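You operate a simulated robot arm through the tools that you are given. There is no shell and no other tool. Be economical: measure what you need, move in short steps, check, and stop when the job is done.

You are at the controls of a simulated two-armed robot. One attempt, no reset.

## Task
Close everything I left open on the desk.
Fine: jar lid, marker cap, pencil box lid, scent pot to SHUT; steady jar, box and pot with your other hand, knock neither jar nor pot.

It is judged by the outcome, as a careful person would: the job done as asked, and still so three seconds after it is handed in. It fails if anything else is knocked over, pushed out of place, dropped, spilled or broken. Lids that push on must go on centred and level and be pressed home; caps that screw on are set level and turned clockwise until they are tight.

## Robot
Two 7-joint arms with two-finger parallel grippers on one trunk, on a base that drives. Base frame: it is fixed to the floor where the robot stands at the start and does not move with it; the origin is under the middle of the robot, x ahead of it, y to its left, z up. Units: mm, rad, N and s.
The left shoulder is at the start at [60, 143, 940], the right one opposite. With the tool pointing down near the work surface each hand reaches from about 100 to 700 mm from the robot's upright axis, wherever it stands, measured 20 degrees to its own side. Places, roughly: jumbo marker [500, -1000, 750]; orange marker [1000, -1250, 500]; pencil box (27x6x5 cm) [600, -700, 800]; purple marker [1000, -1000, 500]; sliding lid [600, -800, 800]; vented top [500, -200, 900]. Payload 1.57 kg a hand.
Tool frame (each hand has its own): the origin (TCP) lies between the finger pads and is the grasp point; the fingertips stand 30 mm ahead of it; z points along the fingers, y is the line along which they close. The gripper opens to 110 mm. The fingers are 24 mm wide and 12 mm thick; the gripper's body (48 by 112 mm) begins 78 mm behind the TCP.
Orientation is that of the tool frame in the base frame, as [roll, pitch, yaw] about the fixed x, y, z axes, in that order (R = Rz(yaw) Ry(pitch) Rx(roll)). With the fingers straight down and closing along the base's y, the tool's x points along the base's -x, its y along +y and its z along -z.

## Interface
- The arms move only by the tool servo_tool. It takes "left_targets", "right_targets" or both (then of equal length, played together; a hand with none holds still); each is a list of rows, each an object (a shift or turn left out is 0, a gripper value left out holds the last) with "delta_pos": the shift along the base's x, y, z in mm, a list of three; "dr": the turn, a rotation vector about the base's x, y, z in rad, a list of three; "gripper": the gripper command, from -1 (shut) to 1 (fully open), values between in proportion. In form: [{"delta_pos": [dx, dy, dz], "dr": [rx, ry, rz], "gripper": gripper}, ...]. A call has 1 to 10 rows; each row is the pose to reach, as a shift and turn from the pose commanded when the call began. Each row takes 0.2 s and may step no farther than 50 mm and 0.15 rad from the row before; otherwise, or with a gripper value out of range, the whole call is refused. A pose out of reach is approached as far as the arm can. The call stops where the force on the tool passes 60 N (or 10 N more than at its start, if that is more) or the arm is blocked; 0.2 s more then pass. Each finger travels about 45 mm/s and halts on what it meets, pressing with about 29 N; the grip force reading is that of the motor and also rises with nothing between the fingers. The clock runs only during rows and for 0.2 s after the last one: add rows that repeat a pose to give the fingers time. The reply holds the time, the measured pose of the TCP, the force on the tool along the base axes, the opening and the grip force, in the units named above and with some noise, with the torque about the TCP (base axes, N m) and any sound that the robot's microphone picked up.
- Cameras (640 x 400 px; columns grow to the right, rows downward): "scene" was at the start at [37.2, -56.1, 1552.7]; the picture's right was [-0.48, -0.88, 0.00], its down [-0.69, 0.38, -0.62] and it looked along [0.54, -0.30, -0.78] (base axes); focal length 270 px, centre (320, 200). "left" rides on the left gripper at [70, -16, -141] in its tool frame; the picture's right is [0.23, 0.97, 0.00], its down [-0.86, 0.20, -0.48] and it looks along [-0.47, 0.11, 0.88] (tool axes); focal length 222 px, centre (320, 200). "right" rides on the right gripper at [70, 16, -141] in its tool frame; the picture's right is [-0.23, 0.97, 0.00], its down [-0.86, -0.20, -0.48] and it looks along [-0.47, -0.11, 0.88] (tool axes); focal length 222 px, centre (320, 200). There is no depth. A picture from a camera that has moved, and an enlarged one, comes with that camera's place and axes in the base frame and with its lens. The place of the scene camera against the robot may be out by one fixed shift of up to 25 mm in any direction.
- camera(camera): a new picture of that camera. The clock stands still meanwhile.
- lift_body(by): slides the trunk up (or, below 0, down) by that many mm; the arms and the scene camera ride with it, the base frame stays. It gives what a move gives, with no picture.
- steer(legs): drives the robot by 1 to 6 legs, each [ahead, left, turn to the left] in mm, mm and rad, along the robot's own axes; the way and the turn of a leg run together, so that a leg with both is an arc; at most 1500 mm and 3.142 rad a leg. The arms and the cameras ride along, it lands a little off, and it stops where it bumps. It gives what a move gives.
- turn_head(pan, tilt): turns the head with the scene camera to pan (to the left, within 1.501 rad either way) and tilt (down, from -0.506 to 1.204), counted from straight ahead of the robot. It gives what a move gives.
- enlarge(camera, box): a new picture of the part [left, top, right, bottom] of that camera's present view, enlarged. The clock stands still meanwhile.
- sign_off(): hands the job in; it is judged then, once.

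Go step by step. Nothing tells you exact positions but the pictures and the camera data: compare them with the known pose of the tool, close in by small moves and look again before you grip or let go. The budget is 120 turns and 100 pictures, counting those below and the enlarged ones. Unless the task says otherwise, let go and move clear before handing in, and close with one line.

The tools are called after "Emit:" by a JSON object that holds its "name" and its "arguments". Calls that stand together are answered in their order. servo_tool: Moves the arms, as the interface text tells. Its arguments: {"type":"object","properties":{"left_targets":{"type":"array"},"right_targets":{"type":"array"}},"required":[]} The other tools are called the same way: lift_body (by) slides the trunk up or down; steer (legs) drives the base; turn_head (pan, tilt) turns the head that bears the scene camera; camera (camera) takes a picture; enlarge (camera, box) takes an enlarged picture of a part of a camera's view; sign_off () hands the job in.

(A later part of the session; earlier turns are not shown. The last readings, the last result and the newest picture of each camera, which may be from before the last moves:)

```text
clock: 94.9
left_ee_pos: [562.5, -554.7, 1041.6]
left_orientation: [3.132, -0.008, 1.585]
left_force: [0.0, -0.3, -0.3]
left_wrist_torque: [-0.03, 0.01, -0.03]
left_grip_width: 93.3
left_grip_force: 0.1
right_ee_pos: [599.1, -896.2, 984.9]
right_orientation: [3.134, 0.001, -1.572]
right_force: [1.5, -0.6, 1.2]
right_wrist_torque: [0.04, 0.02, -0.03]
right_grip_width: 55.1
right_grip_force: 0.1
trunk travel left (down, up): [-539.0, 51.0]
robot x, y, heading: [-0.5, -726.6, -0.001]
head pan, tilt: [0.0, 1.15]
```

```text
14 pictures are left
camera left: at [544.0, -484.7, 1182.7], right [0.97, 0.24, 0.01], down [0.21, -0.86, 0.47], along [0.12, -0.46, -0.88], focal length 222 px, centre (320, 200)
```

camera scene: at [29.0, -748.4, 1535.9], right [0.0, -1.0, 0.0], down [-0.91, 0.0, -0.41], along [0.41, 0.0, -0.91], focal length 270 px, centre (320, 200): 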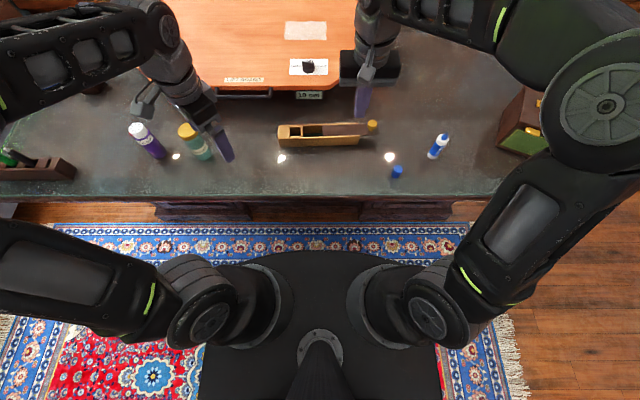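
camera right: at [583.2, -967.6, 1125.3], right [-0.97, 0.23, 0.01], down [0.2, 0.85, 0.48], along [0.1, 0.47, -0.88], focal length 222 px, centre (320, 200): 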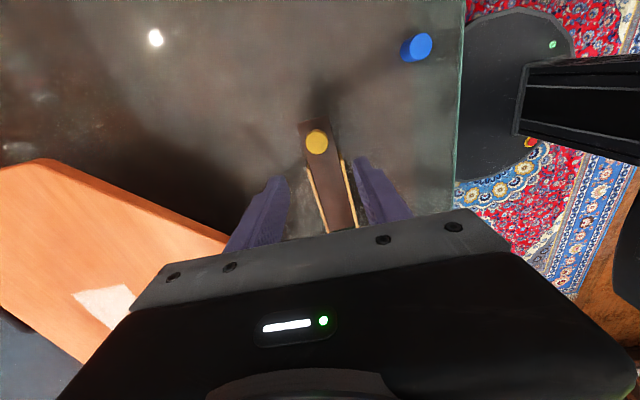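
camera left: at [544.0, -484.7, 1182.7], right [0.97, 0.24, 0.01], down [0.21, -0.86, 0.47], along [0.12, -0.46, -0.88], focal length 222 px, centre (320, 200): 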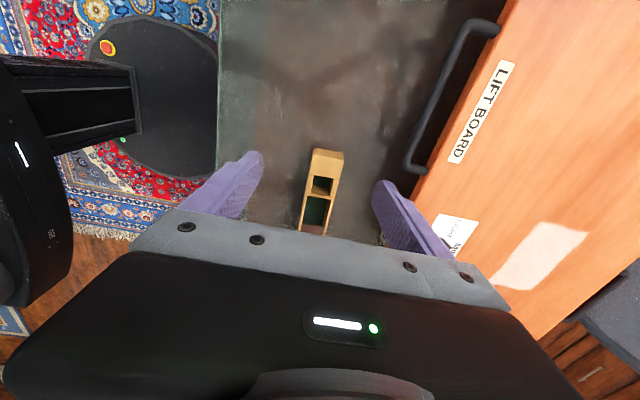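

The knob is at about (600,-898) and the box's closed end at about (588,-604), the box lying nearly along y. Lowering both hands to just above, then checking.

Emit:
{"name": "servo_tool", "arguments": {"left_targets": [{"delta_pos": [6, -12, -40], "dr": [0, 0, 0.026]}, {"delta_pos": [13, -26, -80], "dr": [0, 0, 0.026]}, {"delta_pos": [20, -40, -120], "dr": [0, 0, 0.026]}, {"delta_pos": [25, -51, -155], "dr": [0, 0, 0.026]}, {"delta_pos": [25, -51, -171], "dr": [0, 0, 0.026]}], "right_targets": [{"delta_pos": [0, 0, -25], "dr": [0, 0, 0.04]}, {"delta_pos": [0, -1, -50], "dr": [0, 0, 0.04]}, {"delta_pos": [0.5, -2, -75], "dr": [0, 0, 0.04]}, {"delta_pos": [0.5, -2, -95], "dr": [0, 0, 0.04]}, {"delta_pos": [0.5, -2, -110], "dr": [0, 0, 0.04]}]}}

Emit:
{"name": "camera", "arguments": {"camera": "left"}}

Emit:
{"name": "enlarge", "arguments": {"camera": "right", "box": [240, 100, 400, 240]}}

```text
clock: 96.1
left_ee_pos: [586.5, -607.1, 870.1]
left_orientation: [3.132, -0.007, 1.612]
left_force: [0.1, 0.4, 0.3]
left_wrist_torque: [0.01, 0.03, 0.01]
left_grip_width: 93.5
left_grip_force: 0.1
right_ee_pos: [600.8, -898.4, 874.7]
right_orientation: [3.135, 0.002, -1.535]
right_force: [0.1, -0.4, -0.2]
right_wrist_torque: [-0.01, 0.01, -0.02]
right_grip_width: 54.8
right_grip_force: 0.1
trunk travel left (down, up): [-539.0, 51.0]
robot x, y, heading: [-2.1, -729.0, -0.006]
head pan, tilt: [0.0, 1.15]
```

```text
13 pictures are left
camera left: at [566.4, -536.9, 1011.8], right [0.96, 0.27, 0.01], down [0.23, -0.85, 0.47], along [0.13, -0.46, -0.88], focal length 222 px, centre (320, 200)
```

left: 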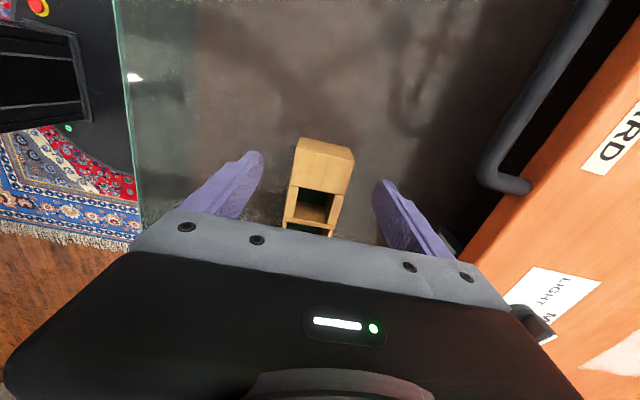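

```text
2.86 times, centred on (320, 170) of right
camera zoom: at [586.4, -969.3, 1015.5], right [-0.98, 0.19, 0.01], down [0.17, 0.86, 0.48], along [0.09, 0.47, -0.88], focal length 635 px, centre (320, 286)
```

zoom: 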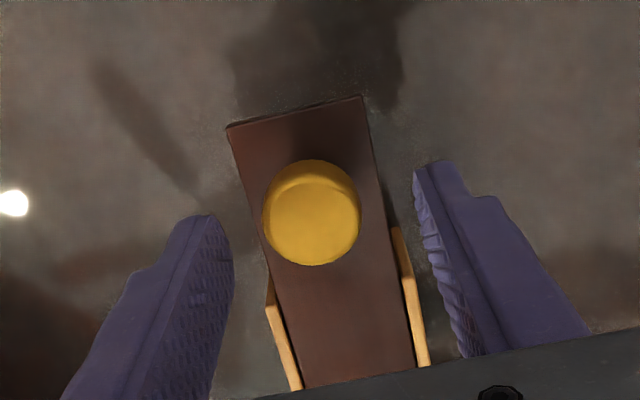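

Both are well lined up. The left hand goes down and grips the box's solid end to steady it.

Emit:
{"name": "servo_tool", "arguments": {"left_targets": [{"delta_pos": [0.5, 0, -20]}, {"delta_pos": [0.5, 0, -40]}, {"delta_pos": [0.5, 0, -55]}, {"delta_pos": [0.5, 0, -55], "gripper": 0.3}, {"delta_pos": [0.5, 0, -55], "gripper": 0.1}, {"delta_pos": [0.5, 0, -55], "gripper": -0.3}, {"delta_pos": [0.5, 0, -55], "gripper": -1}, {"delta_pos": [0.5, 0, -55], "gripper": -1}], "right_targets": [{"delta_pos": [1.5, -1, 0]}, {"delta_pos": [1.5, -1, -5]}, {"delta_pos": [1.5, -1, -10]}, {"delta_pos": [1.5, -1, -14]}, {"delta_pos": [1.5, -1, -18]}, {"delta_pos": [1.5, -1, -20]}, {"delta_pos": [1.5, -1, -20]}, {"delta_pos": [1.5, -1, -20]}]}}

```text
clock: 97.9
left_ee_pos: [587.2, -605.4, 816.3]
left_orientation: [3.132, -0.007, 1.611]
left_force: [1.3, -0.1, 1.1]
left_wrist_torque: [-0.12, 0.05, 0.19]
left_grip_width: 55.5
left_grip_force: 29.0
right_ee_pos: [601.0, -898.9, 852.9]
right_orientation: [3.135, 0.001, -1.534]
right_force: [0.0, -0.1, 0.3]
right_wrist_torque: [0.0, 0.0, 0.01]
right_grip_width: 55.1
right_grip_force: 0.0
trunk travel left (down, up): [-539.0, 51.0]
robot x, y, heading: [-2.3, -727.6, -0.004]
head pan, tilt: [0.0, 1.15]
```

The box is held. Closing the right hand on the knob.

Emit:
{"name": "servo_tool", "arguments": {"right_targets": [{"gripper": -0.2}, {"gripper": -0.4}, {"gripper": -1}, {"gripper": -1}, {"gripper": -1}]}}

```text
clock: 99.1
left_ee_pos: [587.1, -606.0, 816.0]
left_orientation: [3.133, -0.007, 1.609]
left_force: [0.5, -1.1, 3.9]
left_wrist_torque: [0.05, 0.21, -0.14]
left_grip_width: 55.6
left_grip_force: 29.1
right_ee_pos: [601.7, -899.7, 854.1]
right_orientation: [3.135, 0.003, -1.535]
right_force: [1.3, -0.2, 1.3]
right_wrist_torque: [-0.04, -0.18, -0.03]
right_grip_width: 28.8
right_grip_force: 29.0
trunk travel left (down, up): [-539.0, 51.0]
robot x, y, heading: [-1.9, -726.1, -0.007]
head pan, tilt: [0.0, 1.15]
```

The knob is held (28.8 mm). Sliding the lid along the box axis toward closed, 50 mm first.

Emit:
{"name": "servo_tool", "arguments": {"right_targets": [{"delta_pos": [-0.5, 10, 0]}, {"delta_pos": [-1, 20, 0]}, {"delta_pos": [-1.5, 30, 0]}, {"delta_pos": [-2, 40, 0]}, {"delta_pos": [-2.5, 50, 0]}]}}

```text
clock: 100.3
left_ee_pos: [586.9, -606.1, 815.3]
left_orientation: [3.135, -0.006, 1.609]
left_force: [-0.7, 2.8, 4.1]
left_wrist_torque: [0.21, 0.27, -0.29]
left_grip_width: 55.8
left_grip_force: 29.4
right_ee_pos: [596.7, -849.3, 854.2]
right_orientation: [3.135, 0.001, -1.535]
right_force: [2.4, -1.5, 0.1]
right_wrist_torque: [-0.52, -0.26, -0.18]
right_grip_width: 28.9
right_grip_force: 29.5
trunk travel left (down, up): [-539.0, 51.0]
robot x, y, heading: [-1.4, -727.1, -0.001]
head pan, tilt: [0.0, 1.15]
```

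Emit:
{"name": "servo_tool", "arguments": {"right_targets": [{"delta_pos": [-0.4, 8, 0]}, {"delta_pos": [-0.8, 16, 0]}, {"delta_pos": [-1.2, 24, 0]}, {"delta_pos": [-1.5, 30, 0]}, {"delta_pos": [-1.7, 34, 0]}]}}

Emit:
{"name": "enlarge", "arguments": {"camera": "scene", "box": [260, 90, 400, 180]}}

```text
clock: 101.5
left_ee_pos: [587.7, -603.1, 815.6]
left_orientation: [3.135, -0.011, 1.614]
left_force: [-1.6, 26.2, 4.3]
left_wrist_torque: [0.36, 0.34, -0.07]
left_grip_width: 55.7
left_grip_force: 28.8
right_ee_pos: [596.6, -818.4, 853.1]
right_orientation: [3.134, -0.002, -1.534]
right_force: [1.4, -23.3, 0.6]
right_wrist_torque: [-0.55, -0.16, -0.02]
right_grip_width: 29.1
right_grip_force: 29.1
trunk travel left (down, up): [-539.0, 51.0]
robot x, y, heading: [-0.7, -725.5, -0.003]
head pan, tilt: [0.0, 1.15]
```

```text
4.44 times, centred on (330, 135) of scene
camera zoom: at [28.7, -747.0, 1535.8], right [0.0, -1.0, 0.0], down [-0.91, 0.0, -0.41], along [0.41, 0.0, -0.91], focal length 1201 px, centre (276, 489)
```

zoom: 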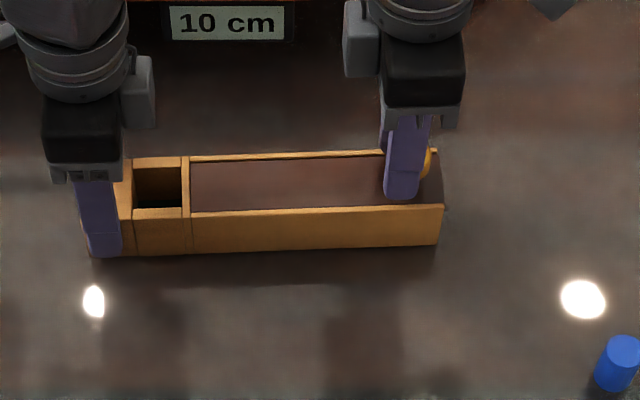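

The lid has run up against its stop at the divider (23 N) with its outer end flush with the box. Releasing the knob and lifting, then releasing the box.

Emit:
{"name": "servo_tool", "arguments": {"right_targets": [{"gripper": -0.1}, {"gripper": 0.0}, {"gripper": 0.0}, {"delta_pos": [0, -2, 20]}, {"delta_pos": [0, -2, 50]}, {"delta_pos": [0, -2, 90]}, {"delta_pos": [0, -2, 130]}]}}

Emit:
{"name": "servo_tool", "arguments": {"left_targets": [{"gripper": 0.1}, {"gripper": 0.3}, {"gripper": 0.6}, {"gripper": 0.7}, {"gripper": 0.7}, {"delta_pos": [0, 0, 25]}, {"delta_pos": [0, 0, 65]}, {"delta_pos": [0, 0, 105]}, {"delta_pos": [0, 0, 150]}, {"delta_pos": [0, 0, 180]}]}}

```text
clock: 103.1
left_ee_pos: [587.5, -605.5, 816.8]
left_orientation: [3.135, -0.007, 1.609]
left_force: [-0.1, -0.6, -3.5]
left_wrist_torque: [0.3, 0.01, 0.0]
left_grip_width: 55.6
left_grip_force: 28.9
right_ee_pos: [596.6, -818.4, 984.6]
right_orientation: [3.135, 0.003, -1.534]
right_force: [0.5, 0.4, 0.1]
right_wrist_torque: [-0.03, 0.0, -0.02]
right_grip_width: 55.0
right_grip_force: 0.0
trunk travel left (down, up): [-539.0, 51.0]
robot x, y, heading: [-1.1, -726.0, -0.003]
head pan, tilt: [0.0, 1.15]
```

```text
clock: 105.3
left_ee_pos: [587.3, -606.6, 995.3]
left_orientation: [3.135, -0.004, 1.61]
left_force: [-0.9, 0.5, -0.6]
left_wrist_torque: [-0.04, 0.0, -0.01]
left_grip_width: 93.5
left_grip_force: 0.0
right_ee_pos: [595.6, -818.5, 983.8]
right_orientation: [3.135, 0.002, -1.534]
right_force: [0.4, -0.1, -0.7]
right_wrist_torque: [-0.01, -0.02, -0.01]
right_grip_width: 55.3
right_grip_force: 0.1
trunk travel left (down, up): [-539.0, 51.0]
robot x, y, heading: [-1.2, -730.3, -0.002]
head pan, tilt: [0.0, 1.15]
```

The box is closed. Next is the marker: its blue cap stands at about (455,-972) and the marker lies around (569,-1130) with its nib away from me. I'll bring the right hand over the cap first.

Emit:
{"name": "servo_tool", "arguments": {"right_targets": [{"delta_pos": [-14, -15, 0], "dr": [0, 0, -0.15], "gripper": 0.1}, {"delta_pos": [-28, -31, 0], "dr": [0, 0, -0.3]}, {"delta_pos": [-42, -46, 0], "dr": [0, 0, -0.45]}, {"delta_pos": [-56, -62, -10], "dr": [0, 0, -0.6]}, {"delta_pos": [-70, -77, -20], "dr": [0, 0, -0.75]}, {"delta_pos": [-84, -92, -30], "dr": [0, 0, -0.9]}, {"delta_pos": [-98, -108, -45], "dr": [0, 0, -1.05]}, {"delta_pos": [-112, -123, -60], "dr": [0, 0, -1.2]}, {"delta_pos": [-126, -139, -75], "dr": [0, 0, -1.35]}, {"delta_pos": [-141, -154, -90], "dr": [-0.006, 0, -1.5]}]}}

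Emit:
{"name": "camera", "arguments": {"camera": "right"}}

```text
clock: 107.5
left_ee_pos: [587.4, -605.7, 994.9]
left_orientation: [3.134, -0.008, 1.61]
left_force: [0.1, -0.4, -0.1]
left_wrist_torque: [0.0, 0.0, 0.0]
left_grip_width: 93.7
left_grip_force: 0.0
right_ee_pos: [456.1, -972.2, 895.2]
right_orientation: [3.14, -0.002, -3.036]
right_force: [-0.7, -0.3, -0.1]
right_wrist_torque: [0.01, -0.01, 0.01]
right_grip_width: 60.3
right_grip_force: 0.1
trunk travel left (down, up): [-539.0, 51.0]
robot x, y, heading: [-5.5, -726.8, -0.001]
head pan, tilt: [0.0, 1.15]
```

```text
10 pictures are left
camera right: at [384.5, -965.4, 1036.2], right [0.12, 0.99, 0.0], down [0.87, -0.11, 0.48], along [0.47, -0.06, -0.88], focal length 222 px, centre (320, 200)
```

right: 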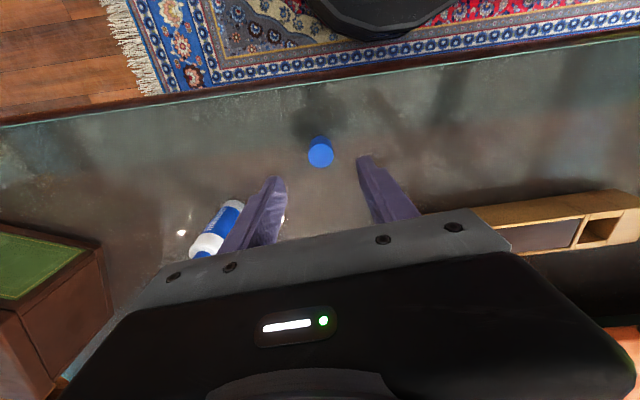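

The cap is upright with its closed end up, right below the hand. Lowering around it and gripping its upper part.

Emit:
{"name": "servo_tool", "arguments": {"right_targets": [{"delta_pos": [-2, -1.3, -25]}, {"delta_pos": [-2, -1.3, -50]}, {"delta_pos": [-2, -1.3, -70]}, {"delta_pos": [-2, -1.3, -82]}, {"delta_pos": [-2, -1.3, -82], "gripper": -0.2}, {"delta_pos": [-2, -1.3, -82], "gripper": -0.4}, {"delta_pos": [-2, -1.3, -82], "gripper": -1}, {"delta_pos": [-2, -1.3, -82], "gripper": -1}, {"delta_pos": [-2, -1.3, -82], "gripper": -1}]}}

```text
clock: 109.5
left_ee_pos: [587.6, -606.2, 995.7]
left_orientation: [3.134, -0.005, 1.61]
left_force: [0.9, 0.2, 0.0]
left_wrist_torque: [-0.02, 0.01, -0.03]
left_grip_width: 93.5
left_grip_force: 0.0
right_ee_pos: [452.9, -973.3, 811.8]
right_orientation: [3.137, -0.004, -3.033]
right_force: [-0.1, -0.6, 0.0]
right_wrist_torque: [-0.01, -0.01, -0.03]
right_grip_width: 25.4
right_grip_force: 29.3
trunk travel left (down, up): [-539.0, 51.0]
robot x, y, heading: [-2.0, -723.0, 0.001]
head pan, tilt: [0.0, 1.15]
```

The cap is held (25.4 mm). Lifting it clear and turning the left hand to match the marker's direction.

Emit:
{"name": "servo_tool", "arguments": {"right_targets": [{"delta_pos": [0, 0, 20]}, {"delta_pos": [0, 0, 60]}, {"delta_pos": [0, 0, 100]}, {"delta_pos": [0, 0, 140]}, {"delta_pos": [0, 0, 180]}, {"delta_pos": [0, 0, 215]}], "left_targets": [{"delta_pos": [-15, 10, 10], "dr": [0, 0, 0.13]}, {"delta_pos": [-30, 20, 20], "dr": [0, 0, 0.26]}, {"delta_pos": [-45, 30, 30], "dr": [0, 0, 0.39]}, {"delta_pos": [-60, 40, 35], "dr": [0, 0, 0.52]}, {"delta_pos": [-75, 45, 40], "dr": [0, 0, 0.65]}, {"delta_pos": [-90, 50, 40], "dr": [0, 0, 0.76]}]}}

Emit:
{"name": "steer", "arguments": {"legs": [[0, -460, 0]]}}

Emit:
{"name": "camera", "arguments": {"camera": "scene"}}

```text
clock: 110.9
left_ee_pos: [496.4, -554.9, 1034.6]
left_orientation: [3.133, -0.007, 2.371]
left_force: [-0.4, 0.3, -0.6]
left_wrist_torque: [-0.01, 0.02, 0.01]
left_grip_width: 93.6
left_grip_force: 0.0
right_ee_pos: [454.5, -972.6, 1027.2]
right_orientation: [3.137, -0.002, -3.034]
right_force: [-0.1, 0.4, 0.0]
right_wrist_torque: [0.01, -0.02, -0.01]
right_grip_width: 25.3
right_grip_force: 29.3
trunk travel left (down, up): [-539.0, 51.0]
robot x, y, heading: [-4.4, -725.9, -0.003]
head pan, tilt: [0.0, 1.15]
```

```text
clock: 113.7
left_ee_pos: [495.8, -1016.9, 1035.9]
left_orientation: [3.133, -0.007, 2.372]
left_force: [-0.8, 1.0, 0.5]
left_wrist_torque: [0.0, 0.0, -0.01]
left_grip_width: 93.4
left_grip_force: 0.1
right_ee_pos: [453.6, -1434.9, 1026.8]
right_orientation: [3.138, -0.005, -3.032]
right_force: [-0.8, -0.2, 0.2]
right_wrist_torque: [0.07, 0.01, -0.03]
right_grip_width: 25.3
right_grip_force: 28.7
trunk travel left (down, up): [-539.0, 51.0]
robot x, y, heading: [-4.0, -1187.0, -0.003]
head pan, tilt: [0.0, 1.15]
```

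```text
9 pictures are left
camera scene: at [27.6, -1208.7, 1535.9], right [0.0, -1.0, 0.0], down [-0.91, 0.0, -0.41], along [0.41, 0.0, -0.91], focal length 270 px, centre (320, 200)
```

scene: 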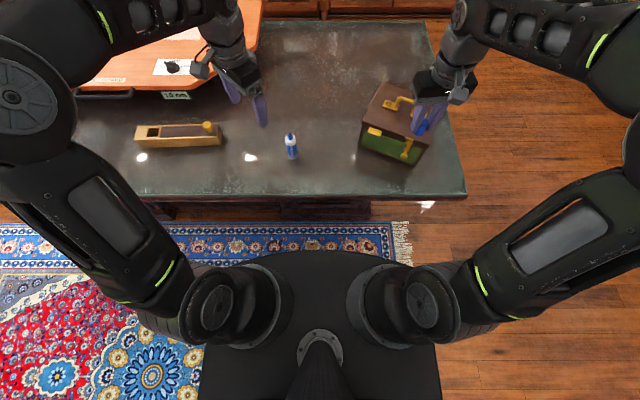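

Comparing the two views, the marker actually stands upright, nib up, at about (527,-1096) with its tip near z 896. So I'll steady it with the left hand from the front left as before, then lower the cap on it.

Emit:
{"name": "servo_tool", "arguments": {"left_targets": [{"delta_pos": [-30, 20, -8]}, {"delta_pos": [-60, 41, -16]}, {"delta_pos": [-90, 62, -25]}, {"delta_pos": [-120, 82, -33]}]}}

Emit:
{"name": "servo_tool", "arguments": {"left_targets": [{"delta_pos": [7, -7, -20], "dr": [-0.097, -0.097, 0]}, {"delta_pos": [14, -14, -40], "dr": [-0.194, -0.194, 0]}, {"delta_pos": [21, -21, -60], "dr": [-0.291, -0.291, 0]}, {"delta_pos": [28, -28, -80], "dr": [-0.388, -0.388, 0]}, {"delta_pos": [35, -35, -100], "dr": [-0.485, -0.485, 0]}, {"delta_pos": [42, -42, -120], "dr": [-0.582, -0.582, 0]}, {"delta_pos": [49, -49, -140], "dr": [-0.679, -0.679, 0]}]}}

Emit:
{"name": "camera", "arguments": {"camera": "left"}}

```text
clock: 114.7
left_ee_pos: [375.7, -934.1, 1001.5]
left_orientation: [3.132, -0.005, 2.368]
left_force: [0.3, -0.3, -0.4]
left_wrist_torque: [-0.03, 0.03, -0.04]
left_grip_width: 93.6
left_grip_force: 0.0
right_ee_pos: [451.7, -1433.4, 1026.1]
right_orientation: [3.141, -0.001, -3.036]
right_force: [-0.6, -0.2, 0.6]
right_wrist_torque: [-0.01, -0.02, 0.05]
right_grip_width: 25.5
right_grip_force: 29.0
trunk travel left (down, up): [-539.0, 51.0]
robot x, y, heading: [-0.2, -1186.2, -0.007]
head pan, tilt: [0.0, 1.15]
```

```text
clock: 116.3
left_ee_pos: [424.7, -984.1, 860.3]
left_orientation: [-3.131, 0.952, 2.381]
left_force: [0.0, -0.5, -0.3]
left_wrist_torque: [0.01, 0.05, -0.01]
left_grip_width: 93.4
left_grip_force: 0.0
right_ee_pos: [454.1, -1434.6, 1026.1]
right_orientation: [3.138, -0.003, -3.034]
right_force: [-0.6, -0.3, -0.5]
right_wrist_torque: [-0.01, 0.02, 0.0]
right_grip_width: 25.5
right_grip_force: 29.0
trunk travel left (down, up): [-539.0, 51.0]
robot x, y, heading: [-3.0, -1190.3, -0.006]
head pan, tilt: [0.0, 1.15]
```

```text
8 pictures are left
camera left: at [302.7, -885.0, 886.8], right [0.58, 0.79, -0.19], down [0.22, 0.07, 0.97], along [0.78, -0.61, -0.13], focal length 222 px, centre (320, 200)
```

left: 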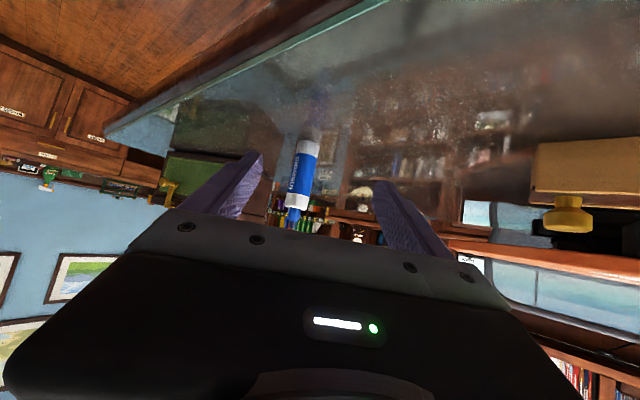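

The left camera confirms it: a standing marker, nib up. Lowering and advancing the left hand onto it.

Emit:
{"name": "servo_tool", "arguments": {"left_targets": [{"delta_pos": [5, -17, -20]}, {"delta_pos": [15, -30, -40]}, {"delta_pos": [28, -43, -62]}, {"delta_pos": [42, -56, -62]}, {"delta_pos": [56, -69, -62]}, {"delta_pos": [70, -83, -62], "gripper": 0.1}, {"delta_pos": [82, -94.5, -62], "gripper": 0.1}, {"delta_pos": [93.8, -105.9, -62], "gripper": -0.1}, {"delta_pos": [93.8, -105.9, -62], "gripper": -0.1}]}}

Emit:
{"name": "enlarge", "arguments": {"camera": "left", "box": [220, 80, 420, 240]}}

```text
clock: 118.3
left_ee_pos: [519.9, -1089.6, 800.9]
left_orientation: [-3.131, 0.954, 2.379]
left_force: [0.4, -0.4, -0.1]
left_wrist_torque: [0.02, 0.01, 0.01]
left_grip_width: 49.3
left_grip_force: 0.1
right_ee_pos: [453.4, -1433.6, 1027.3]
right_orientation: [3.138, -0.004, -3.035]
right_force: [-0.6, 0.5, 0.6]
right_wrist_torque: [0.0, -0.01, 0.01]
right_grip_width: 25.2
right_grip_force: 28.8
trunk travel left (down, up): [-539.0, 51.0]
robot x, y, heading: [-0.4, -1184.7, -0.003]
head pan, tilt: [0.0, 1.15]
```

```text
2.50 times, centred on (320, 160) of left
camera zoom: at [396.7, -991.2, 825.8], right [0.58, 0.79, -0.19], down [0.22, 0.07, 0.97], along [0.78, -0.61, -0.13], focal length 555 px, centre (320, 300)
```

zoom: 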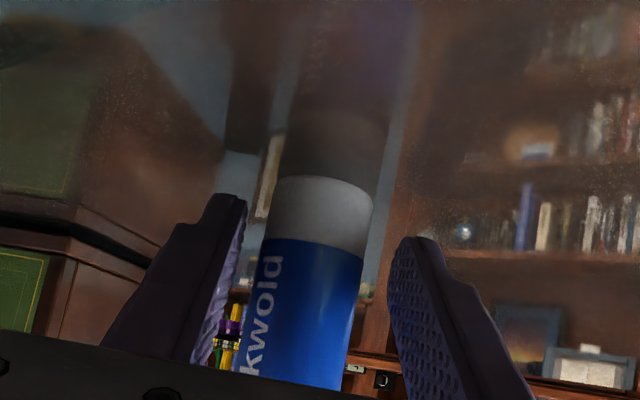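

The marker is between the pads. A 1.4 mm centring shift, then close.

Emit:
{"name": "servo_tool", "arguments": {"left_targets": [{"delta_pos": [-1, -1, 0]}, {"delta_pos": [-1, -1, 0], "gripper": -0.3}, {"delta_pos": [-1, -1, 0], "gripper": -0.45}, {"delta_pos": [-1, -1, 0], "gripper": -1}, {"delta_pos": [-1, -1, 0], "gripper": -1}, {"delta_pos": [-1, -1, 0], "gripper": -1}]}}

Emit:
{"name": "servo_tool", "arguments": {"right_targets": [{"delta_pos": [7, 40, 0], "dr": [0, 0, -0.05]}, {"delta_pos": [14, 80, 0], "dr": [0, 0, -0.1]}, {"delta_pos": [21, 120, 0], "dr": [0, 0, -0.1]}, {"delta_pos": [28, 160, 0], "dr": [0, 0, -0.1]}, {"delta_pos": [35, 200, 0], "dr": [0, 0, -0.1]}, {"delta_pos": [42, 240, 0], "dr": [0, 0, -0.1]}, {"delta_pos": [49, 270, -10], "dr": [0, 0, -0.1]}, {"delta_pos": [52, 290, -20], "dr": [0, 0, -0.1]}]}}

Emit:
{"name": "camera", "arguments": {"camera": "right"}}

```text
clock: 119.7
left_ee_pos: [518.2, -1090.4, 800.8]
left_orientation: [-3.131, 0.953, 2.377]
left_force: [-0.1, -0.2, 1.3]
left_wrist_torque: [0.02, 0.01, 0.01]
left_grip_width: 30.6
left_grip_force: 28.8
right_ee_pos: [453.8, -1433.4, 1026.9]
right_orientation: [3.138, -0.004, -3.035]
right_force: [-0.2, -0.2, -0.5]
right_wrist_torque: [-0.02, -0.04, 0.02]
right_grip_width: 25.4
right_grip_force: 28.9
trunk travel left (down, up): [-539.0, 51.0]
robot x, y, heading: [0.5, -1189.5, 0.003]
head pan, tilt: [0.0, 1.15]
```

```text
clock: 121.5
left_ee_pos: [517.8, -1090.1, 800.1]
left_orientation: [-3.131, 0.954, 2.379]
left_force: [-1.2, 0.3, 1.0]
left_wrist_torque: [0.02, -0.01, -0.01]
left_grip_width: 30.5
left_grip_force: 29.1
right_ee_pos: [505.1, -1143.3, 1007.2]
right_orientation: [3.137, -0.001, -3.135]
right_force: [0.3, 0.8, -0.2]
right_wrist_torque: [0.01, 0.05, -0.01]
right_grip_width: 25.5
right_grip_force: 28.8
trunk travel left (down, up): [-539.0, 51.0]
robot x, y, heading: [-2.9, -1187.1, -0.004]
head pan, tilt: [0.0, 1.15]
```

```text
6 pictures are left
camera right: at [435.9, -1128.7, 1148.9], right [0.22, 0.98, 0.0], down [0.86, -0.2, 0.48], along [0.46, -0.1, -0.88], focal length 222 px, centre (320, 200)
```

right: 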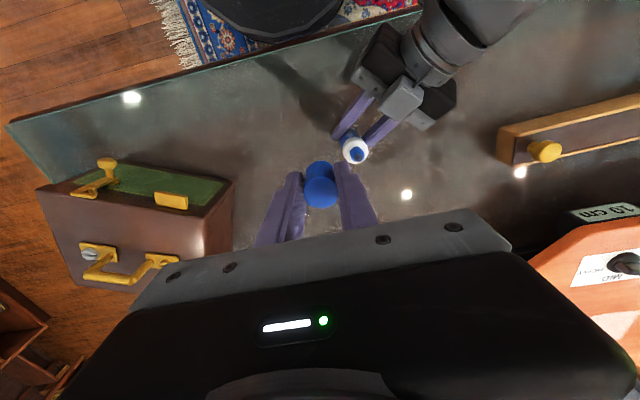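

The shoulder and nib are visible from above. I'll enlarge to place the nib relative to the cap.

Emit:
{"name": "enlarge", "arguments": {"camera": "right", "box": [290, 120, 390, 220]}}

```text
4.00 times, centred on (340, 170) of right
camera zoom: at [435.9, -1128.7, 1148.9], right [0.22, 0.98, 0.0], down [0.86, -0.2, 0.48], along [0.46, -0.1, -0.88], focal length 888 px, centre (240, 320)
```

zoom: 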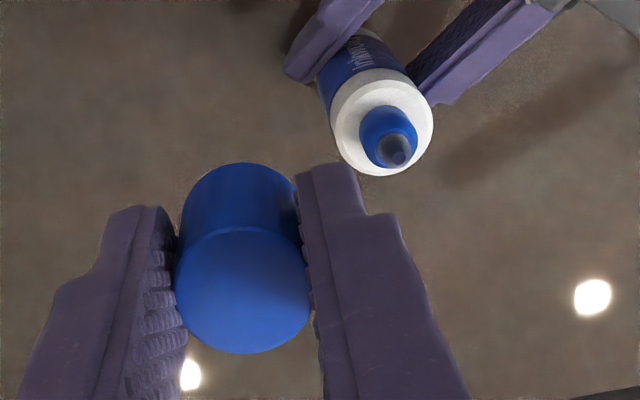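

The nib axis works out at (526.5,-1098.4), shoulder z≈857 and tip z≈887; the cap sits about 3 mm forward of the grip centre. Moving the cap over with 10 mm to spare.

Emit:
{"name": "servo_tool", "arguments": {"right_targets": [{"delta_pos": [6, 15, -10]}, {"delta_pos": [12, 30, -20]}, {"delta_pos": [17.7, 45.6, -35]}, {"delta_pos": [17.7, 45.6, -52]}, {"delta_pos": [17.7, 45.6, -66]}, {"delta_pos": [17.7, 45.6, -66]}]}}

Emit:
{"name": "enlarge", "arguments": {"camera": "right", "box": [270, 100, 370, 200]}}

Emit:
{"name": "enlarge", "arguments": {"camera": "scene", "box": [265, 105, 325, 165]}}

```text
clock: 122.9
left_ee_pos: [518.2, -1091.1, 801.4]
left_orientation: [-3.13, 0.953, 2.379]
left_force: [-0.2, 0.6, 2.5]
left_wrist_torque: [-0.02, -0.02, 0.01]
left_grip_width: 30.3
left_grip_force: 29.4
right_ee_pos: [523.0, -1097.9, 941.9]
right_orientation: [3.137, -0.004, -3.135]
right_force: [-0.7, 0.4, 0.0]
right_wrist_torque: [-0.02, 0.01, 0.02]
right_grip_width: 25.3
right_grip_force: 29.3
trunk travel left (down, up): [-539.0, 51.0]
robot x, y, heading: [-1.2, -1187.1, -0.007]
head pan, tilt: [0.0, 1.15]
```

```text
4.00 times, centred on (320, 150) of right
camera zoom: at [453.5, -1083.6, 1082.2], right [0.22, 0.98, 0.0], down [0.86, -0.19, 0.48], along [0.46, -0.1, -0.88], focal length 888 px, centre (320, 400)
```

zoom: 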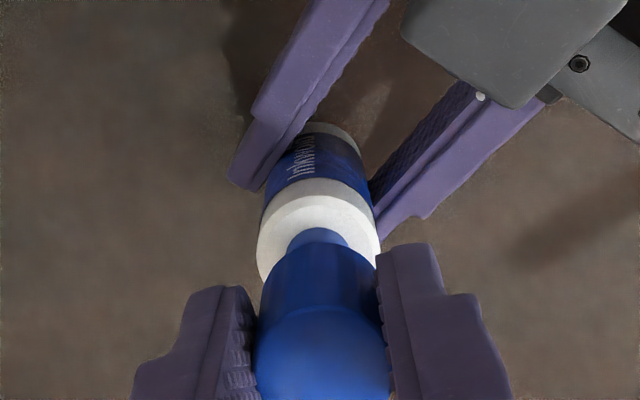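

```text
6.67 times, centred on (295, 135) of scene
camera zoom: at [27.6, -1207.7, 1535.9], right [0.0, -1.0, 0.0], down [-0.91, 0.0, -0.41], along [0.41, 0.0, -0.91], focal length 1801 px, centre (487, 633)
```

zoom: 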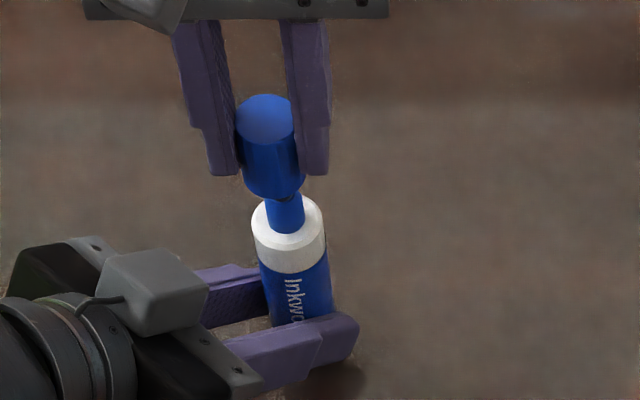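

The cap is aligned in x and needs about 1 mm in −y. Lowering it over the nib in small steps.

Emit:
{"name": "servo_tool", "arguments": {"right_targets": [{"delta_pos": [0, -1.2, 0]}, {"delta_pos": [0, -1.2, -6]}, {"delta_pos": [0, -1.2, -11]}, {"delta_pos": [0, -1.2, -15]}, {"delta_pos": [0, -1.2, -19]}, {"delta_pos": [0, -1.2, -23]}]}}

```text
clock: 124.3
left_ee_pos: [517.1, -1091.5, 800.5]
left_orientation: [-3.131, 0.953, 2.378]
left_force: [-1.4, 0.8, 1.8]
left_wrist_torque: [-0.02, -0.33, 0.0]
left_grip_width: 30.6
left_grip_force: 28.7
right_ee_pos: [523.5, -1099.5, 918.6]
right_orientation: [3.138, 0.001, -3.135]
right_force: [2.3, 0.5, 2.7]
right_wrist_torque: [-0.02, -0.14, 0.01]
right_grip_width: 25.4
right_grip_force: 29.0
trunk travel left (down, up): [-539.0, 51.0]
robot x, y, heading: [-0.4, -1189.4, -0.005]
head pan, tilt: [0.0, 1.15]
```

It slid over the nib without resistance. Continuing down to the shoulder.

Emit:
{"name": "servo_tool", "arguments": {"right_targets": [{"delta_pos": [0.3, 0, -3]}, {"delta_pos": [0.3, 0, -6]}, {"delta_pos": [0.3, 0, -9]}, {"delta_pos": [0.3, 0, -11]}, {"delta_pos": [0.3, 0, -13]}, {"delta_pos": [0.3, 0, -15]}]}}

```text
clock: 125.7
left_ee_pos: [519.4, -1089.0, 801.7]
left_orientation: [-3.134, 0.952, 2.38]
left_force: [6.0, 2.1, -15.1]
left_wrist_torque: [-0.07, 0.03, 0.04]
left_grip_width: 30.7
left_grip_force: 29.1
right_ee_pos: [523.0, -1099.8, 907.1]
right_orientation: [3.133, 0.003, -3.135]
right_force: [-1.4, -4.2, 38.1]
right_wrist_torque: [-0.38, -0.11, 0.0]
right_grip_width: 25.5
right_grip_force: 29.3
trunk travel left (down, up): [-539.0, 51.0]
robot x, y, heading: [-0.4, -1188.3, -0.003]
head pan, tilt: [0.0, 1.15]
heard: snap
```

A snap was heard: the marker cap is home. Releasing the cap and lifting the right hand away.

Emit:
{"name": "servo_tool", "arguments": {"right_targets": [{"delta_pos": [0, 0, 3]}, {"delta_pos": [0, 0, 4], "gripper": -0.3}, {"delta_pos": [0, 0, 4], "gripper": 0.0}, {"delta_pos": [0, 0, 4], "gripper": 0.1}, {"delta_pos": [0, 0, 4], "gripper": 0.1}, {"delta_pos": [0, 0, 30]}, {"delta_pos": [0, 0, 70]}, {"delta_pos": [0, 0, 110]}, {"delta_pos": [0, 0, 130]}]}}

```text
clock: 127.7
left_ee_pos: [518.2, -1090.4, 800.4]
left_orientation: [-3.131, 0.954, 2.379]
left_force: [-0.1, 0.4, 2.8]
left_wrist_torque: [0.03, -0.02, 0.03]
left_grip_width: 30.6
left_grip_force: 28.8
right_ee_pos: [524.2, -1100.5, 1034.6]
right_orientation: [3.136, -0.005, -3.134]
right_force: [-0.3, 0.6, 0.2]
right_wrist_torque: [0.01, -0.02, 0.01]
right_grip_width: 60.5
right_grip_force: 0.0
trunk travel left (down, up): [-539.0, 51.0]
robot x, y, heading: [-1.2, -1185.2, -0.003]
head pan, tilt: [0.0, 1.15]
```

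Right hand is clear. Now the left hand lets go of the marker (opening only).

Emit:
{"name": "servo_tool", "arguments": {"left_targets": [{"gripper": -0.3}, {"gripper": -0.1}, {"gripper": 0.1}, {"gripper": 0.4}, {"gripper": 0.5}, {"gripper": 0.5}], "right_targets": [{"delta_pos": [-10, -25, 0]}, {"delta_pos": [-20, -55, 5]}, {"delta_pos": [-30, -90, 10]}, {"delta_pos": [-40, -125, 15]}, {"delta_pos": [-50, -160, 20]}, {"delta_pos": [-60, -190, 20]}]}}

```text
clock: 129.1
left_ee_pos: [517.9, -1090.9, 800.8]
left_orientation: [-3.132, 0.954, 2.378]
left_force: [-0.5, -0.8, -0.2]
left_wrist_torque: [0.02, 0.0, 0.03]
left_grip_width: 82.5
left_grip_force: 0.1
right_ee_pos: [463.1, -1291.6, 1053.9]
right_orientation: [3.139, 0.0, -3.134]
right_force: [-1.3, -0.1, -0.5]
right_wrist_torque: [-0.01, 0.0, 0.0]
right_grip_width: 60.5
right_grip_force: 0.0
trunk travel left (down, up): [-539.0, 51.0]
robot x, y, heading: [0.4, -1187.4, -0.005]
head pan, tilt: [0.0, 1.15]
```

The left hand is open. Backing it out along its line and up.

Emit:
{"name": "servo_tool", "arguments": {"left_targets": [{"delta_pos": [-18, 17, 0]}, {"delta_pos": [-36, 34, 0]}, {"delta_pos": [-54, 51, 0]}, {"delta_pos": [-72, 68, 8]}, {"delta_pos": [-85, 81, 35]}, {"delta_pos": [-93, 93, 62]}, {"delta_pos": [-95, 98, 100]}]}}

```text
clock: 130.7
left_ee_pos: [422.1, -992.5, 900.2]
left_orientation: [-3.132, 0.954, 2.376]
left_force: [-0.7, -0.1, 0.1]
left_wrist_torque: [0.03, -0.02, 0.0]
left_grip_width: 82.4
left_grip_force: 0.1
right_ee_pos: [461.7, -1290.0, 1053.5]
right_orientation: [3.139, -0.002, -3.134]
right_force: [0.9, 0.5, 0.0]
right_wrist_torque: [0.0, -0.07, 0.03]
right_grip_width: 60.3
right_grip_force: 0.2
trunk travel left (down, up): [-539.0, 51.0]
robot x, y, heading: [-7.2, -1189.8, -0.001]
head pan, tilt: [0.0, 1.15]
```

The marker cap snapped when home, but the jar lid never did. It sank slightly as I turned it and then resisted a pull, so it is probably a screw lid not yet tight. I'm driving back to finish it.

Emit:
{"name": "steer", "arguments": {"legs": [[0, 762, 0]]}}

Emit:
{"name": "camera", "arguments": {"camera": "left"}}

```text
clock: 134.8
left_ee_pos: [422.8, -228.9, 899.9]
left_orientation: [-3.132, 0.953, 2.385]
left_force: [-0.5, 0.2, -0.2]
left_wrist_torque: [-0.01, -0.02, 0.0]
left_grip_width: 82.4
left_grip_force: 0.1
right_ee_pos: [463.7, -525.8, 1053.5]
right_orientation: [3.139, -0.004, -3.129]
right_force: [0.8, 0.0, -0.3]
right_wrist_torque: [-0.04, -0.01, -0.02]
right_grip_width: 60.5
right_grip_force: 0.1
trunk travel left (down, up): [-539.0, 51.0]
robot x, y, heading: [-2.7, -423.1, -0.001]
head pan, tilt: [0.0, 1.15]
```

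```text
2 pictures are left
camera left: at [299.6, -131.0, 925.1], right [0.58, 0.79, -0.19], down [0.22, 0.08, 0.97], along [0.79, -0.61, -0.13], focal length 222 px, centre (320, 200)
```

left: 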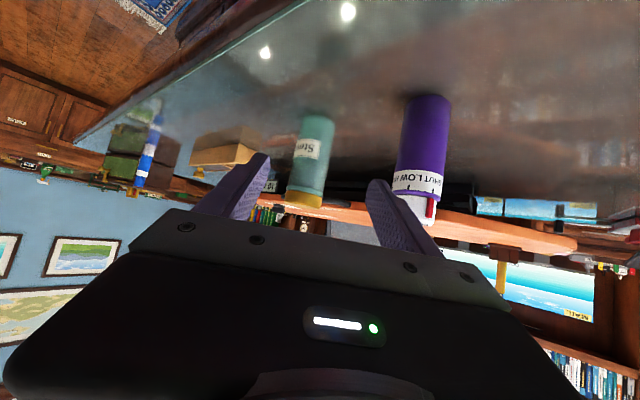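

The jar stands upright with its lid on and the pot still points to SHUT. I place the jar at about (530,-343.5) and advance the left hand to it.

Emit:
{"name": "servo_tool", "arguments": {"left_targets": [{"delta_pos": [-7, -7, -25]}, {"delta_pos": [5, -19, -50]}, {"delta_pos": [17, -31, -75]}, {"delta_pos": [30, -42, -97]}, {"delta_pos": [45, -56, -97]}, {"delta_pos": [60, -70, -97]}, {"delta_pos": [75, -84, -97]}, {"delta_pos": [87, -95.5, -97]}, {"delta_pos": [98, -106, -97]}]}}

Emit:
{"name": "servo_tool", "arguments": {"left_targets": [{"gripper": 0.3}, {"gripper": 0.15}, {"gripper": 0.05}, {"gripper": -0.05}, {"gripper": -0.15}, {"gripper": -0.4}, {"gripper": -1}, {"gripper": -1}]}}

```text
clock: 136.8
left_ee_pos: [520.7, -335.1, 803.9]
left_orientation: [-3.131, 0.952, 2.384]
left_force: [-0.2, -0.6, 0.1]
left_wrist_torque: [0.01, 0.0, 0.02]
left_grip_width: 82.4
left_grip_force: 0.0
right_ee_pos: [464.7, -526.1, 1054.5]
right_orientation: [3.138, -0.004, -3.131]
right_force: [-0.3, -0.3, -0.2]
right_wrist_torque: [-0.04, 0.01, 0.04]
right_grip_width: 60.5
right_grip_force: 0.0
trunk travel left (down, up): [-539.0, 51.0]
robot x, y, heading: [-2.7, -428.4, 0.003]
head pan, tilt: [0.0, 1.15]
```

```text
clock: 138.6
left_ee_pos: [520.9, -335.1, 804.3]
left_orientation: [-3.133, 0.955, 2.386]
left_force: [0.2, 0.8, 2.2]
left_wrist_torque: [0.05, -0.07, 0.06]
left_grip_width: 50.2
left_grip_force: 29.1
right_ee_pos: [463.9, -526.4, 1053.4]
right_orientation: [3.139, -0.005, -3.13]
right_force: [0.5, -0.1, -0.1]
right_wrist_torque: [-0.01, -0.03, 0.0]
right_grip_width: 60.8
right_grip_force: 0.0
trunk travel left (down, up): [-539.0, 51.0]
robot x, y, heading: [0.7, -428.4, -0.002]
head pan, tilt: [0.0, 1.15]
```

The jar is gripped (50.2 mm). Bringing the right hand above the lid, pre-turned anticlockwise for a long clockwise stroke.

Emit:
{"name": "servo_tool", "arguments": {"right_targets": [{"delta_pos": [8, 22, -3], "dr": [0, 0, 0.11], "gripper": 0.45}, {"delta_pos": [16, 45, -6], "dr": [0, 0, 0.22]}, {"delta_pos": [24, 68, -12], "dr": [0, 0, 0.33]}, {"delta_pos": [32, 91, -18], "dr": [0, 0, 0.44]}, {"delta_pos": [40, 114, -24], "dr": [0, 0, 0.55]}, {"delta_pos": [48, 137, -30], "dr": [0, 0, 0.66]}, {"delta_pos": [57, 160, -40], "dr": [0, 0, 0.76]}, {"delta_pos": [65.5, 182.5, -54], "dr": [-0.003, 0.003, 0.85]}]}}

Emit:
{"name": "camera", "arguments": {"camera": "right"}}

```text
clock: 140.4
left_ee_pos: [520.8, -334.6, 803.2]
left_orientation: [-3.131, 0.953, 2.384]
left_force: [1.5, -0.3, 0.7]
left_wrist_torque: [0.01, -0.11, -0.01]
left_grip_width: 49.9
left_grip_force: 28.9
right_ee_pos: [529.7, -342.8, 999.0]
right_orientation: [3.14, -0.005, -2.277]
right_force: [-0.1, 0.3, 0.0]
right_wrist_torque: [-0.02, -0.05, -0.06]
right_grip_width: 79.7
right_grip_force: 0.1
trunk travel left (down, up): [-539.0, 51.0]
robot x, y, heading: [-0.6, -424.1, 0.007]
head pan, tilt: [0.0, 1.15]
```

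```text
1 pictures are left
camera right: at [472.7, -384.9, 1141.3], right [-0.59, 0.81, 0.0], down [0.71, 0.52, 0.47], along [0.38, 0.28, -0.88], focal length 222 px, centre (320, 200)
```

right: 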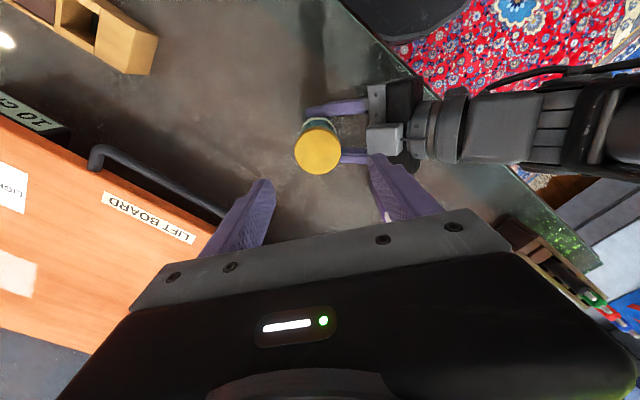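

The lid centre is about 2–3 mm off in −y; correcting, lowering around the lid and gripping it.

Emit:
{"name": "servo_tool", "arguments": {"right_targets": [{"delta_pos": [0.4, -2.4, -25]}, {"delta_pos": [0.4, -2.4, -50]}, {"delta_pos": [0.4, -2.4, -72]}, {"delta_pos": [0.4, -2.4, -87]}, {"delta_pos": [0.4, -2.4, -87], "gripper": 0.15}, {"delta_pos": [0.4, -2.4, -87], "gripper": 0.0}, {"delta_pos": [0.4, -2.4, -87], "gripper": -0.4}, {"delta_pos": [0.4, -2.4, -87], "gripper": -1}, {"delta_pos": [0.4, -2.4, -87], "gripper": -1}]}}

```text
clock: 142.4
left_ee_pos: [521.0, -334.2, 803.3]
left_orientation: [-3.131, 0.953, 2.384]
left_force: [0.6, 0.8, 3.8]
left_wrist_torque: [0.05, -0.06, 0.02]
left_grip_width: 49.8
left_grip_force: 29.0
right_ee_pos: [531.2, -344.9, 912.2]
right_orientation: [3.138, -0.007, -2.28]
right_force: [0.2, -0.6, -0.2]
right_wrist_torque: [-0.02, 0.03, 0.0]
right_grip_width: 51.9
right_grip_force: 28.6
trunk travel left (down, up): [-539.0, 51.0]
robot x, y, heading: [-6.5, -428.4, 0.005]
head pan, tilt: [0.0, 1.15]
```

Gripped at 51.9 mm. Turning clockwise 1.4 rad at constant height: if it is a thread, the pull will show as a downward force.

Emit:
{"name": "servo_tool", "arguments": {"right_targets": [{"dr": [0, 0, -0.14]}, {"dr": [0, 0, -0.28]}, {"dr": [0, 0, -0.42]}, {"dr": [0, 0, -0.56]}, {"dr": [0, 0, -0.7]}, {"dr": [0, 0, -0.84]}, {"dr": [0, 0, -0.98]}, {"dr": [0, 0, -1.12]}, {"dr": [0, 0, -1.26]}, {"dr": [0, 0, -1.4]}]}}

```text
clock: 144.6
left_ee_pos: [520.5, -335.6, 803.7]
left_orientation: [-3.128, 0.956, 2.382]
left_force: [-6.1, -6.8, 6.4]
left_wrist_torque: [0.46, -0.47, -0.15]
left_grip_width: 49.1
left_grip_force: 29.1
right_ee_pos: [531.3, -344.8, 911.8]
right_orientation: [3.139, -0.004, 2.6]
right_force: [5.0, 5.6, -9.1]
right_wrist_torque: [0.17, -0.11, 0.02]
right_grip_width: 52.1
right_grip_force: 29.5
trunk travel left (down, up): [-539.0, 51.0]
robot x, y, heading: [-2.1, -429.7, 0.003]
head pan, tilt: [0.0, 1.15]
```

The tool is being drawn down, so it is a screw thread. Continuing clockwise and following it down.

Emit:
{"name": "servo_tool", "arguments": {"right_targets": [{"delta_pos": [0.3, 0.4, -1.2], "dr": [0, 0, -0.1]}, {"delta_pos": [0.3, 0.4, -1.3], "dr": [0, 0, -0.2]}, {"delta_pos": [0.3, 0.4, -1.4], "dr": [0, 0, -0.3]}, {"delta_pos": [0.3, 0.4, -1.5], "dr": [0, 0, -0.4]}, {"delta_pos": [0.3, 0.4, -1.6], "dr": [0, 0, -0.5]}, {"delta_pos": [0.3, 0.4, -1.7], "dr": [0, 0, -0.6]}, {"delta_pos": [0.3, 0.4, -1.8], "dr": [0, 0, -0.7]}]}}

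```text
clock: 146.2
left_ee_pos: [519.8, -335.7, 802.9]
left_orientation: [-3.13, 0.953, 2.384]
left_force: [-7.9, -8.0, 2.6]
left_wrist_torque: [0.63, -0.82, -0.17]
left_grip_width: 49.4
left_grip_force: 29.0
right_ee_pos: [531.2, -344.4, 911.2]
right_orientation: [3.137, -0.007, 1.902]
right_force: [9.0, 8.5, -0.1]
right_wrist_torque: [0.29, -0.22, -0.03]
right_grip_width: 51.9
right_grip_force: 28.7
trunk travel left (down, up): [-539.0, 51.0]
robot x, y, heading: [-3.2, -425.6, 0.005]
head pan, tilt: [0.0, 1.15]
```

Working as a thread should. Regripping: open slightly, swing back anticlockwise around the lid, and grip again.

Emit:
{"name": "servo_tool", "arguments": {"right_targets": [{"delta_pos": [0.6, 0.6, 0], "gripper": 0.22}, {"delta_pos": [0.6, 0.6, 1], "gripper": 0.22}, {"delta_pos": [0.6, 0.6, 1], "gripper": 0.22}, {"delta_pos": [0.6, 0.6, 1], "dr": [0, 0, 0.15]}, {"delta_pos": [0.6, 0.6, 1], "dr": [0, 0, 0.3]}, {"delta_pos": [0.6, 0.6, 1], "dr": [0, 0, 0.45]}, {"delta_pos": [0.6, 0.6, 1], "dr": [0, 0, 0.6]}, {"delta_pos": [0.6, 0.6, 1], "dr": [0, 0, 0.75]}, {"delta_pos": [0.6, 0.6, 1], "dr": [0, 0, 0.9]}, {"delta_pos": [0.6, 0.6, 1], "dr": [0, 0, 1.05]}]}}

Emit:
{"name": "servo_tool", "arguments": {"right_targets": [{"dr": [0, 0, 0.15]}, {"dr": [0, 0, 0.3]}, {"dr": [0, 0, 0.45]}, {"dr": [0, 0, 0.6]}, {"dr": [0, 0, 0.75]}, {"dr": [0, 0, 0.9]}, {"dr": [0, 0, 1.05]}]}}

```text
clock: 148.4
left_ee_pos: [520.7, -334.9, 803.5]
left_orientation: [-3.13, 0.955, 2.384]
left_force: [-0.1, -0.5, -0.1]
left_wrist_torque: [0.02, 0.02, 0.0]
left_grip_width: 49.0
left_grip_force: 28.8
right_ee_pos: [530.9, -343.6, 911.4]
right_orientation: [3.141, -0.007, 2.956]
right_force: [-0.3, 0.8, -0.1]
right_wrist_torque: [-0.02, 0.01, 0.0]
right_grip_width: 67.3
right_grip_force: 0.1
trunk travel left (down, up): [-539.0, 51.0]
robot x, y, heading: [-3.4, -426.2, 0.003]
head pan, tilt: [0.0, 1.15]
```

```text
clock: 150.0
left_ee_pos: [522.8, -333.6, 803.1]
left_orientation: [-3.132, 0.953, 2.385]
left_force: [-0.2, 0.0, -0.6]
left_wrist_torque: [0.06, 0.01, 0.0]
left_grip_width: 49.1
left_grip_force: 29.4
right_ee_pos: [529.7, -345.2, 911.7]
right_orientation: [3.138, -0.007, -2.277]
right_force: [-0.6, 0.0, -0.6]
right_wrist_torque: [-0.02, 0.01, 0.01]
right_grip_width: 67.1
right_grip_force: 0.0
trunk travel left (down, up): [-539.0, 51.0]
robot x, y, heading: [-4.4, -424.9, -0.001]
head pan, tilt: [0.0, 1.15]
```

Emit:
{"name": "servo_tool", "arguments": {"right_targets": [{"gripper": 0.0}, {"gripper": -0.3}, {"gripper": -1}, {"gripper": -1}, {"dr": [0, 0, -0.14]}, {"delta_pos": [0, 0, -0.2], "dr": [0, 0, -0.28]}, {"delta_pos": [0, 0, -0.3], "dr": [0, 0, -0.42]}, {"delta_pos": [0, 0, -0.4], "dr": [0, 0, -0.56]}, {"delta_pos": [0, 0, -0.5], "dr": [0, 0, -0.7]}, {"delta_pos": [0, 0, -0.6], "dr": [0, 0, -0.84]}]}}

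Emit:
{"name": "servo_tool", "arguments": {"right_targets": [{"delta_pos": [0, 0, -0.2], "dr": [0, 0, -0.14]}, {"delta_pos": [0, 0, -0.3], "dr": [0, 0, -0.28]}, {"delta_pos": [0, 0, -0.4], "dr": [0, 0, -0.42]}, {"delta_pos": [0, 0, -0.5], "dr": [0, 0, -0.56]}, {"delta_pos": [0, 0, -0.6], "dr": [0, 0, -0.7]}, {"delta_pos": [0, 0, -0.7], "dr": [0, 0, -0.84]}, {"delta_pos": [0, 0, -0.8], "dr": [0, 0, -0.98]}, {"delta_pos": [0, 0, -0.9], "dr": [0, 0, -1.12]}, {"delta_pos": [0, 0, -1.0], "dr": [0, 0, -1.26]}]}}

```text
clock: 152.2
left_ee_pos: [521.4, -334.4, 804.2]
left_orientation: [-3.129, 0.954, 2.382]
left_force: [0.8, 0.1, 0.5]
left_wrist_torque: [0.2, -0.31, -0.74]
left_grip_width: 49.9
left_grip_force: 29.1
right_ee_pos: [531.0, -344.8, 911.3]
right_orientation: [3.139, -0.008, -3.12]
right_force: [-0.3, 2.1, 4.7]
right_wrist_torque: [-0.03, 0.23, 0.81]
right_grip_width: 51.9
right_grip_force: 28.7
trunk travel left (down, up): [-539.0, 51.0]
robot x, y, heading: [-1.2, -425.5, 0.009]
head pan, tilt: [0.0, 1.15]
```

```text
clock: 154.2
left_ee_pos: [520.2, -336.0, 803.2]
left_orientation: [-3.132, 0.955, 2.382]
left_force: [2.1, 1.3, -0.3]
left_wrist_torque: [0.21, -0.52, -0.9]
left_grip_width: 50.0
left_grip_force: 28.8
right_ee_pos: [531.7, -344.4, 911.5]
right_orientation: [3.139, -0.007, 1.902]
right_force: [1.6, 0.4, 14.0]
right_wrist_torque: [-0.25, 0.06, 1.03]
right_grip_width: 52.2
right_grip_force: 29.1
trunk travel left (down, up): [-539.0, 51.0]
robot x, y, heading: [-5.6, -428.4, 0.006]
head pan, tilt: [0.0, 1.15]
```

Torque has risen to 1 N·m and the grip slips: the lid is tight. Opening the right hand and lifting it away.

Emit:
{"name": "servo_tool", "arguments": {"right_targets": [{"delta_pos": [0, 0, 1], "gripper": 0.1}, {"delta_pos": [0, 0, 1.5], "gripper": 0.22}, {"delta_pos": [0, 0, 1.5], "gripper": 0.22}, {"delta_pos": [0, 0, 1.5], "gripper": 0.22}, {"delta_pos": [0, 0, 20]}, {"delta_pos": [0, 0, 50]}, {"delta_pos": [0, 0, 90]}, {"delta_pos": [0, 0, 120]}]}}

```text
clock: 156.0
left_ee_pos: [520.2, -335.0, 804.5]
left_orientation: [-3.131, 0.956, 2.382]
left_force: [-0.3, -0.9, 5.5]
left_wrist_torque: [-0.17, -0.18, -0.02]
left_grip_width: 49.7
left_grip_force: 29.2
right_ee_pos: [530.4, -345.8, 1029.2]
right_orientation: [3.138, -0.008, 1.904]
right_force: [-0.2, -0.8, -0.5]
right_wrist_torque: [-0.01, 0.03, 0.01]
right_grip_width: 67.0
right_grip_force: 0.0
trunk travel left (down, up): [-539.0, 51.0]
robot x, y, heading: [-0.6, -423.8, 0.002]
head pan, tilt: [0.0, 1.15]
```

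The right hand is clear. Since the left hand still holds the jar, I'll slide it gently back the ~18 mm to where it stood, then open.

Emit:
{"name": "servo_tool", "arguments": {"left_targets": [{"delta_pos": [2.5, -2.2, 0]}, {"delta_pos": [5, -4.4, 0]}, {"delta_pos": [7.5, -6.6, 0]}, {"delta_pos": [10, -8.8, 0]}, {"delta_pos": [13, -11.5, 0]}, {"delta_pos": [13, -11.5, 0]}]}}

Emit:
{"name": "servo_tool", "arguments": {"left_targets": [{"gripper": 0.0}, {"gripper": 0.15}, {"gripper": 0.3}, {"gripper": 0.5}, {"gripper": 0.5}, {"gripper": 0.5}]}}

```text
clock: 157.4
left_ee_pos: [533.8, -346.1, 803.9]
left_orientation: [-3.13, 0.954, 2.383]
left_force: [-1.8, 2.2, 8.4]
left_wrist_torque: [-0.12, -0.2, 0.04]
left_grip_width: 49.9
left_grip_force: 29.1
right_ee_pos: [532.5, -345.9, 1029.6]
right_orientation: [3.139, -0.006, 1.905]
right_force: [1.1, 0.2, 0.0]
right_wrist_torque: [-0.04, 0.04, 0.01]
right_grip_width: 67.1
right_grip_force: 0.0
trunk travel left (down, up): [-539.0, 51.0]
robot x, y, heading: [-1.6, -426.1, 0.004]
head pan, tilt: [0.0, 1.15]
```

```text
clock: 158.8
left_ee_pos: [534.2, -346.6, 803.1]
left_orientation: [-3.13, 0.952, 2.385]
left_force: [-1.0, -0.8, -0.6]
left_wrist_torque: [-0.01, 0.01, -0.01]
left_grip_width: 82.4
left_grip_force: 0.0
right_ee_pos: [532.3, -345.0, 1029.6]
right_orientation: [3.139, -0.006, 1.903]
right_force: [-1.1, -0.4, 0.1]
right_wrist_torque: [-0.03, 0.03, -0.02]
right_grip_width: 67.1
right_grip_force: 0.2
trunk travel left (down, up): [-539.0, 51.0]
robot x, y, heading: [-4.4, -429.9, 0.002]
head pan, tilt: [0.0, 1.15]
```

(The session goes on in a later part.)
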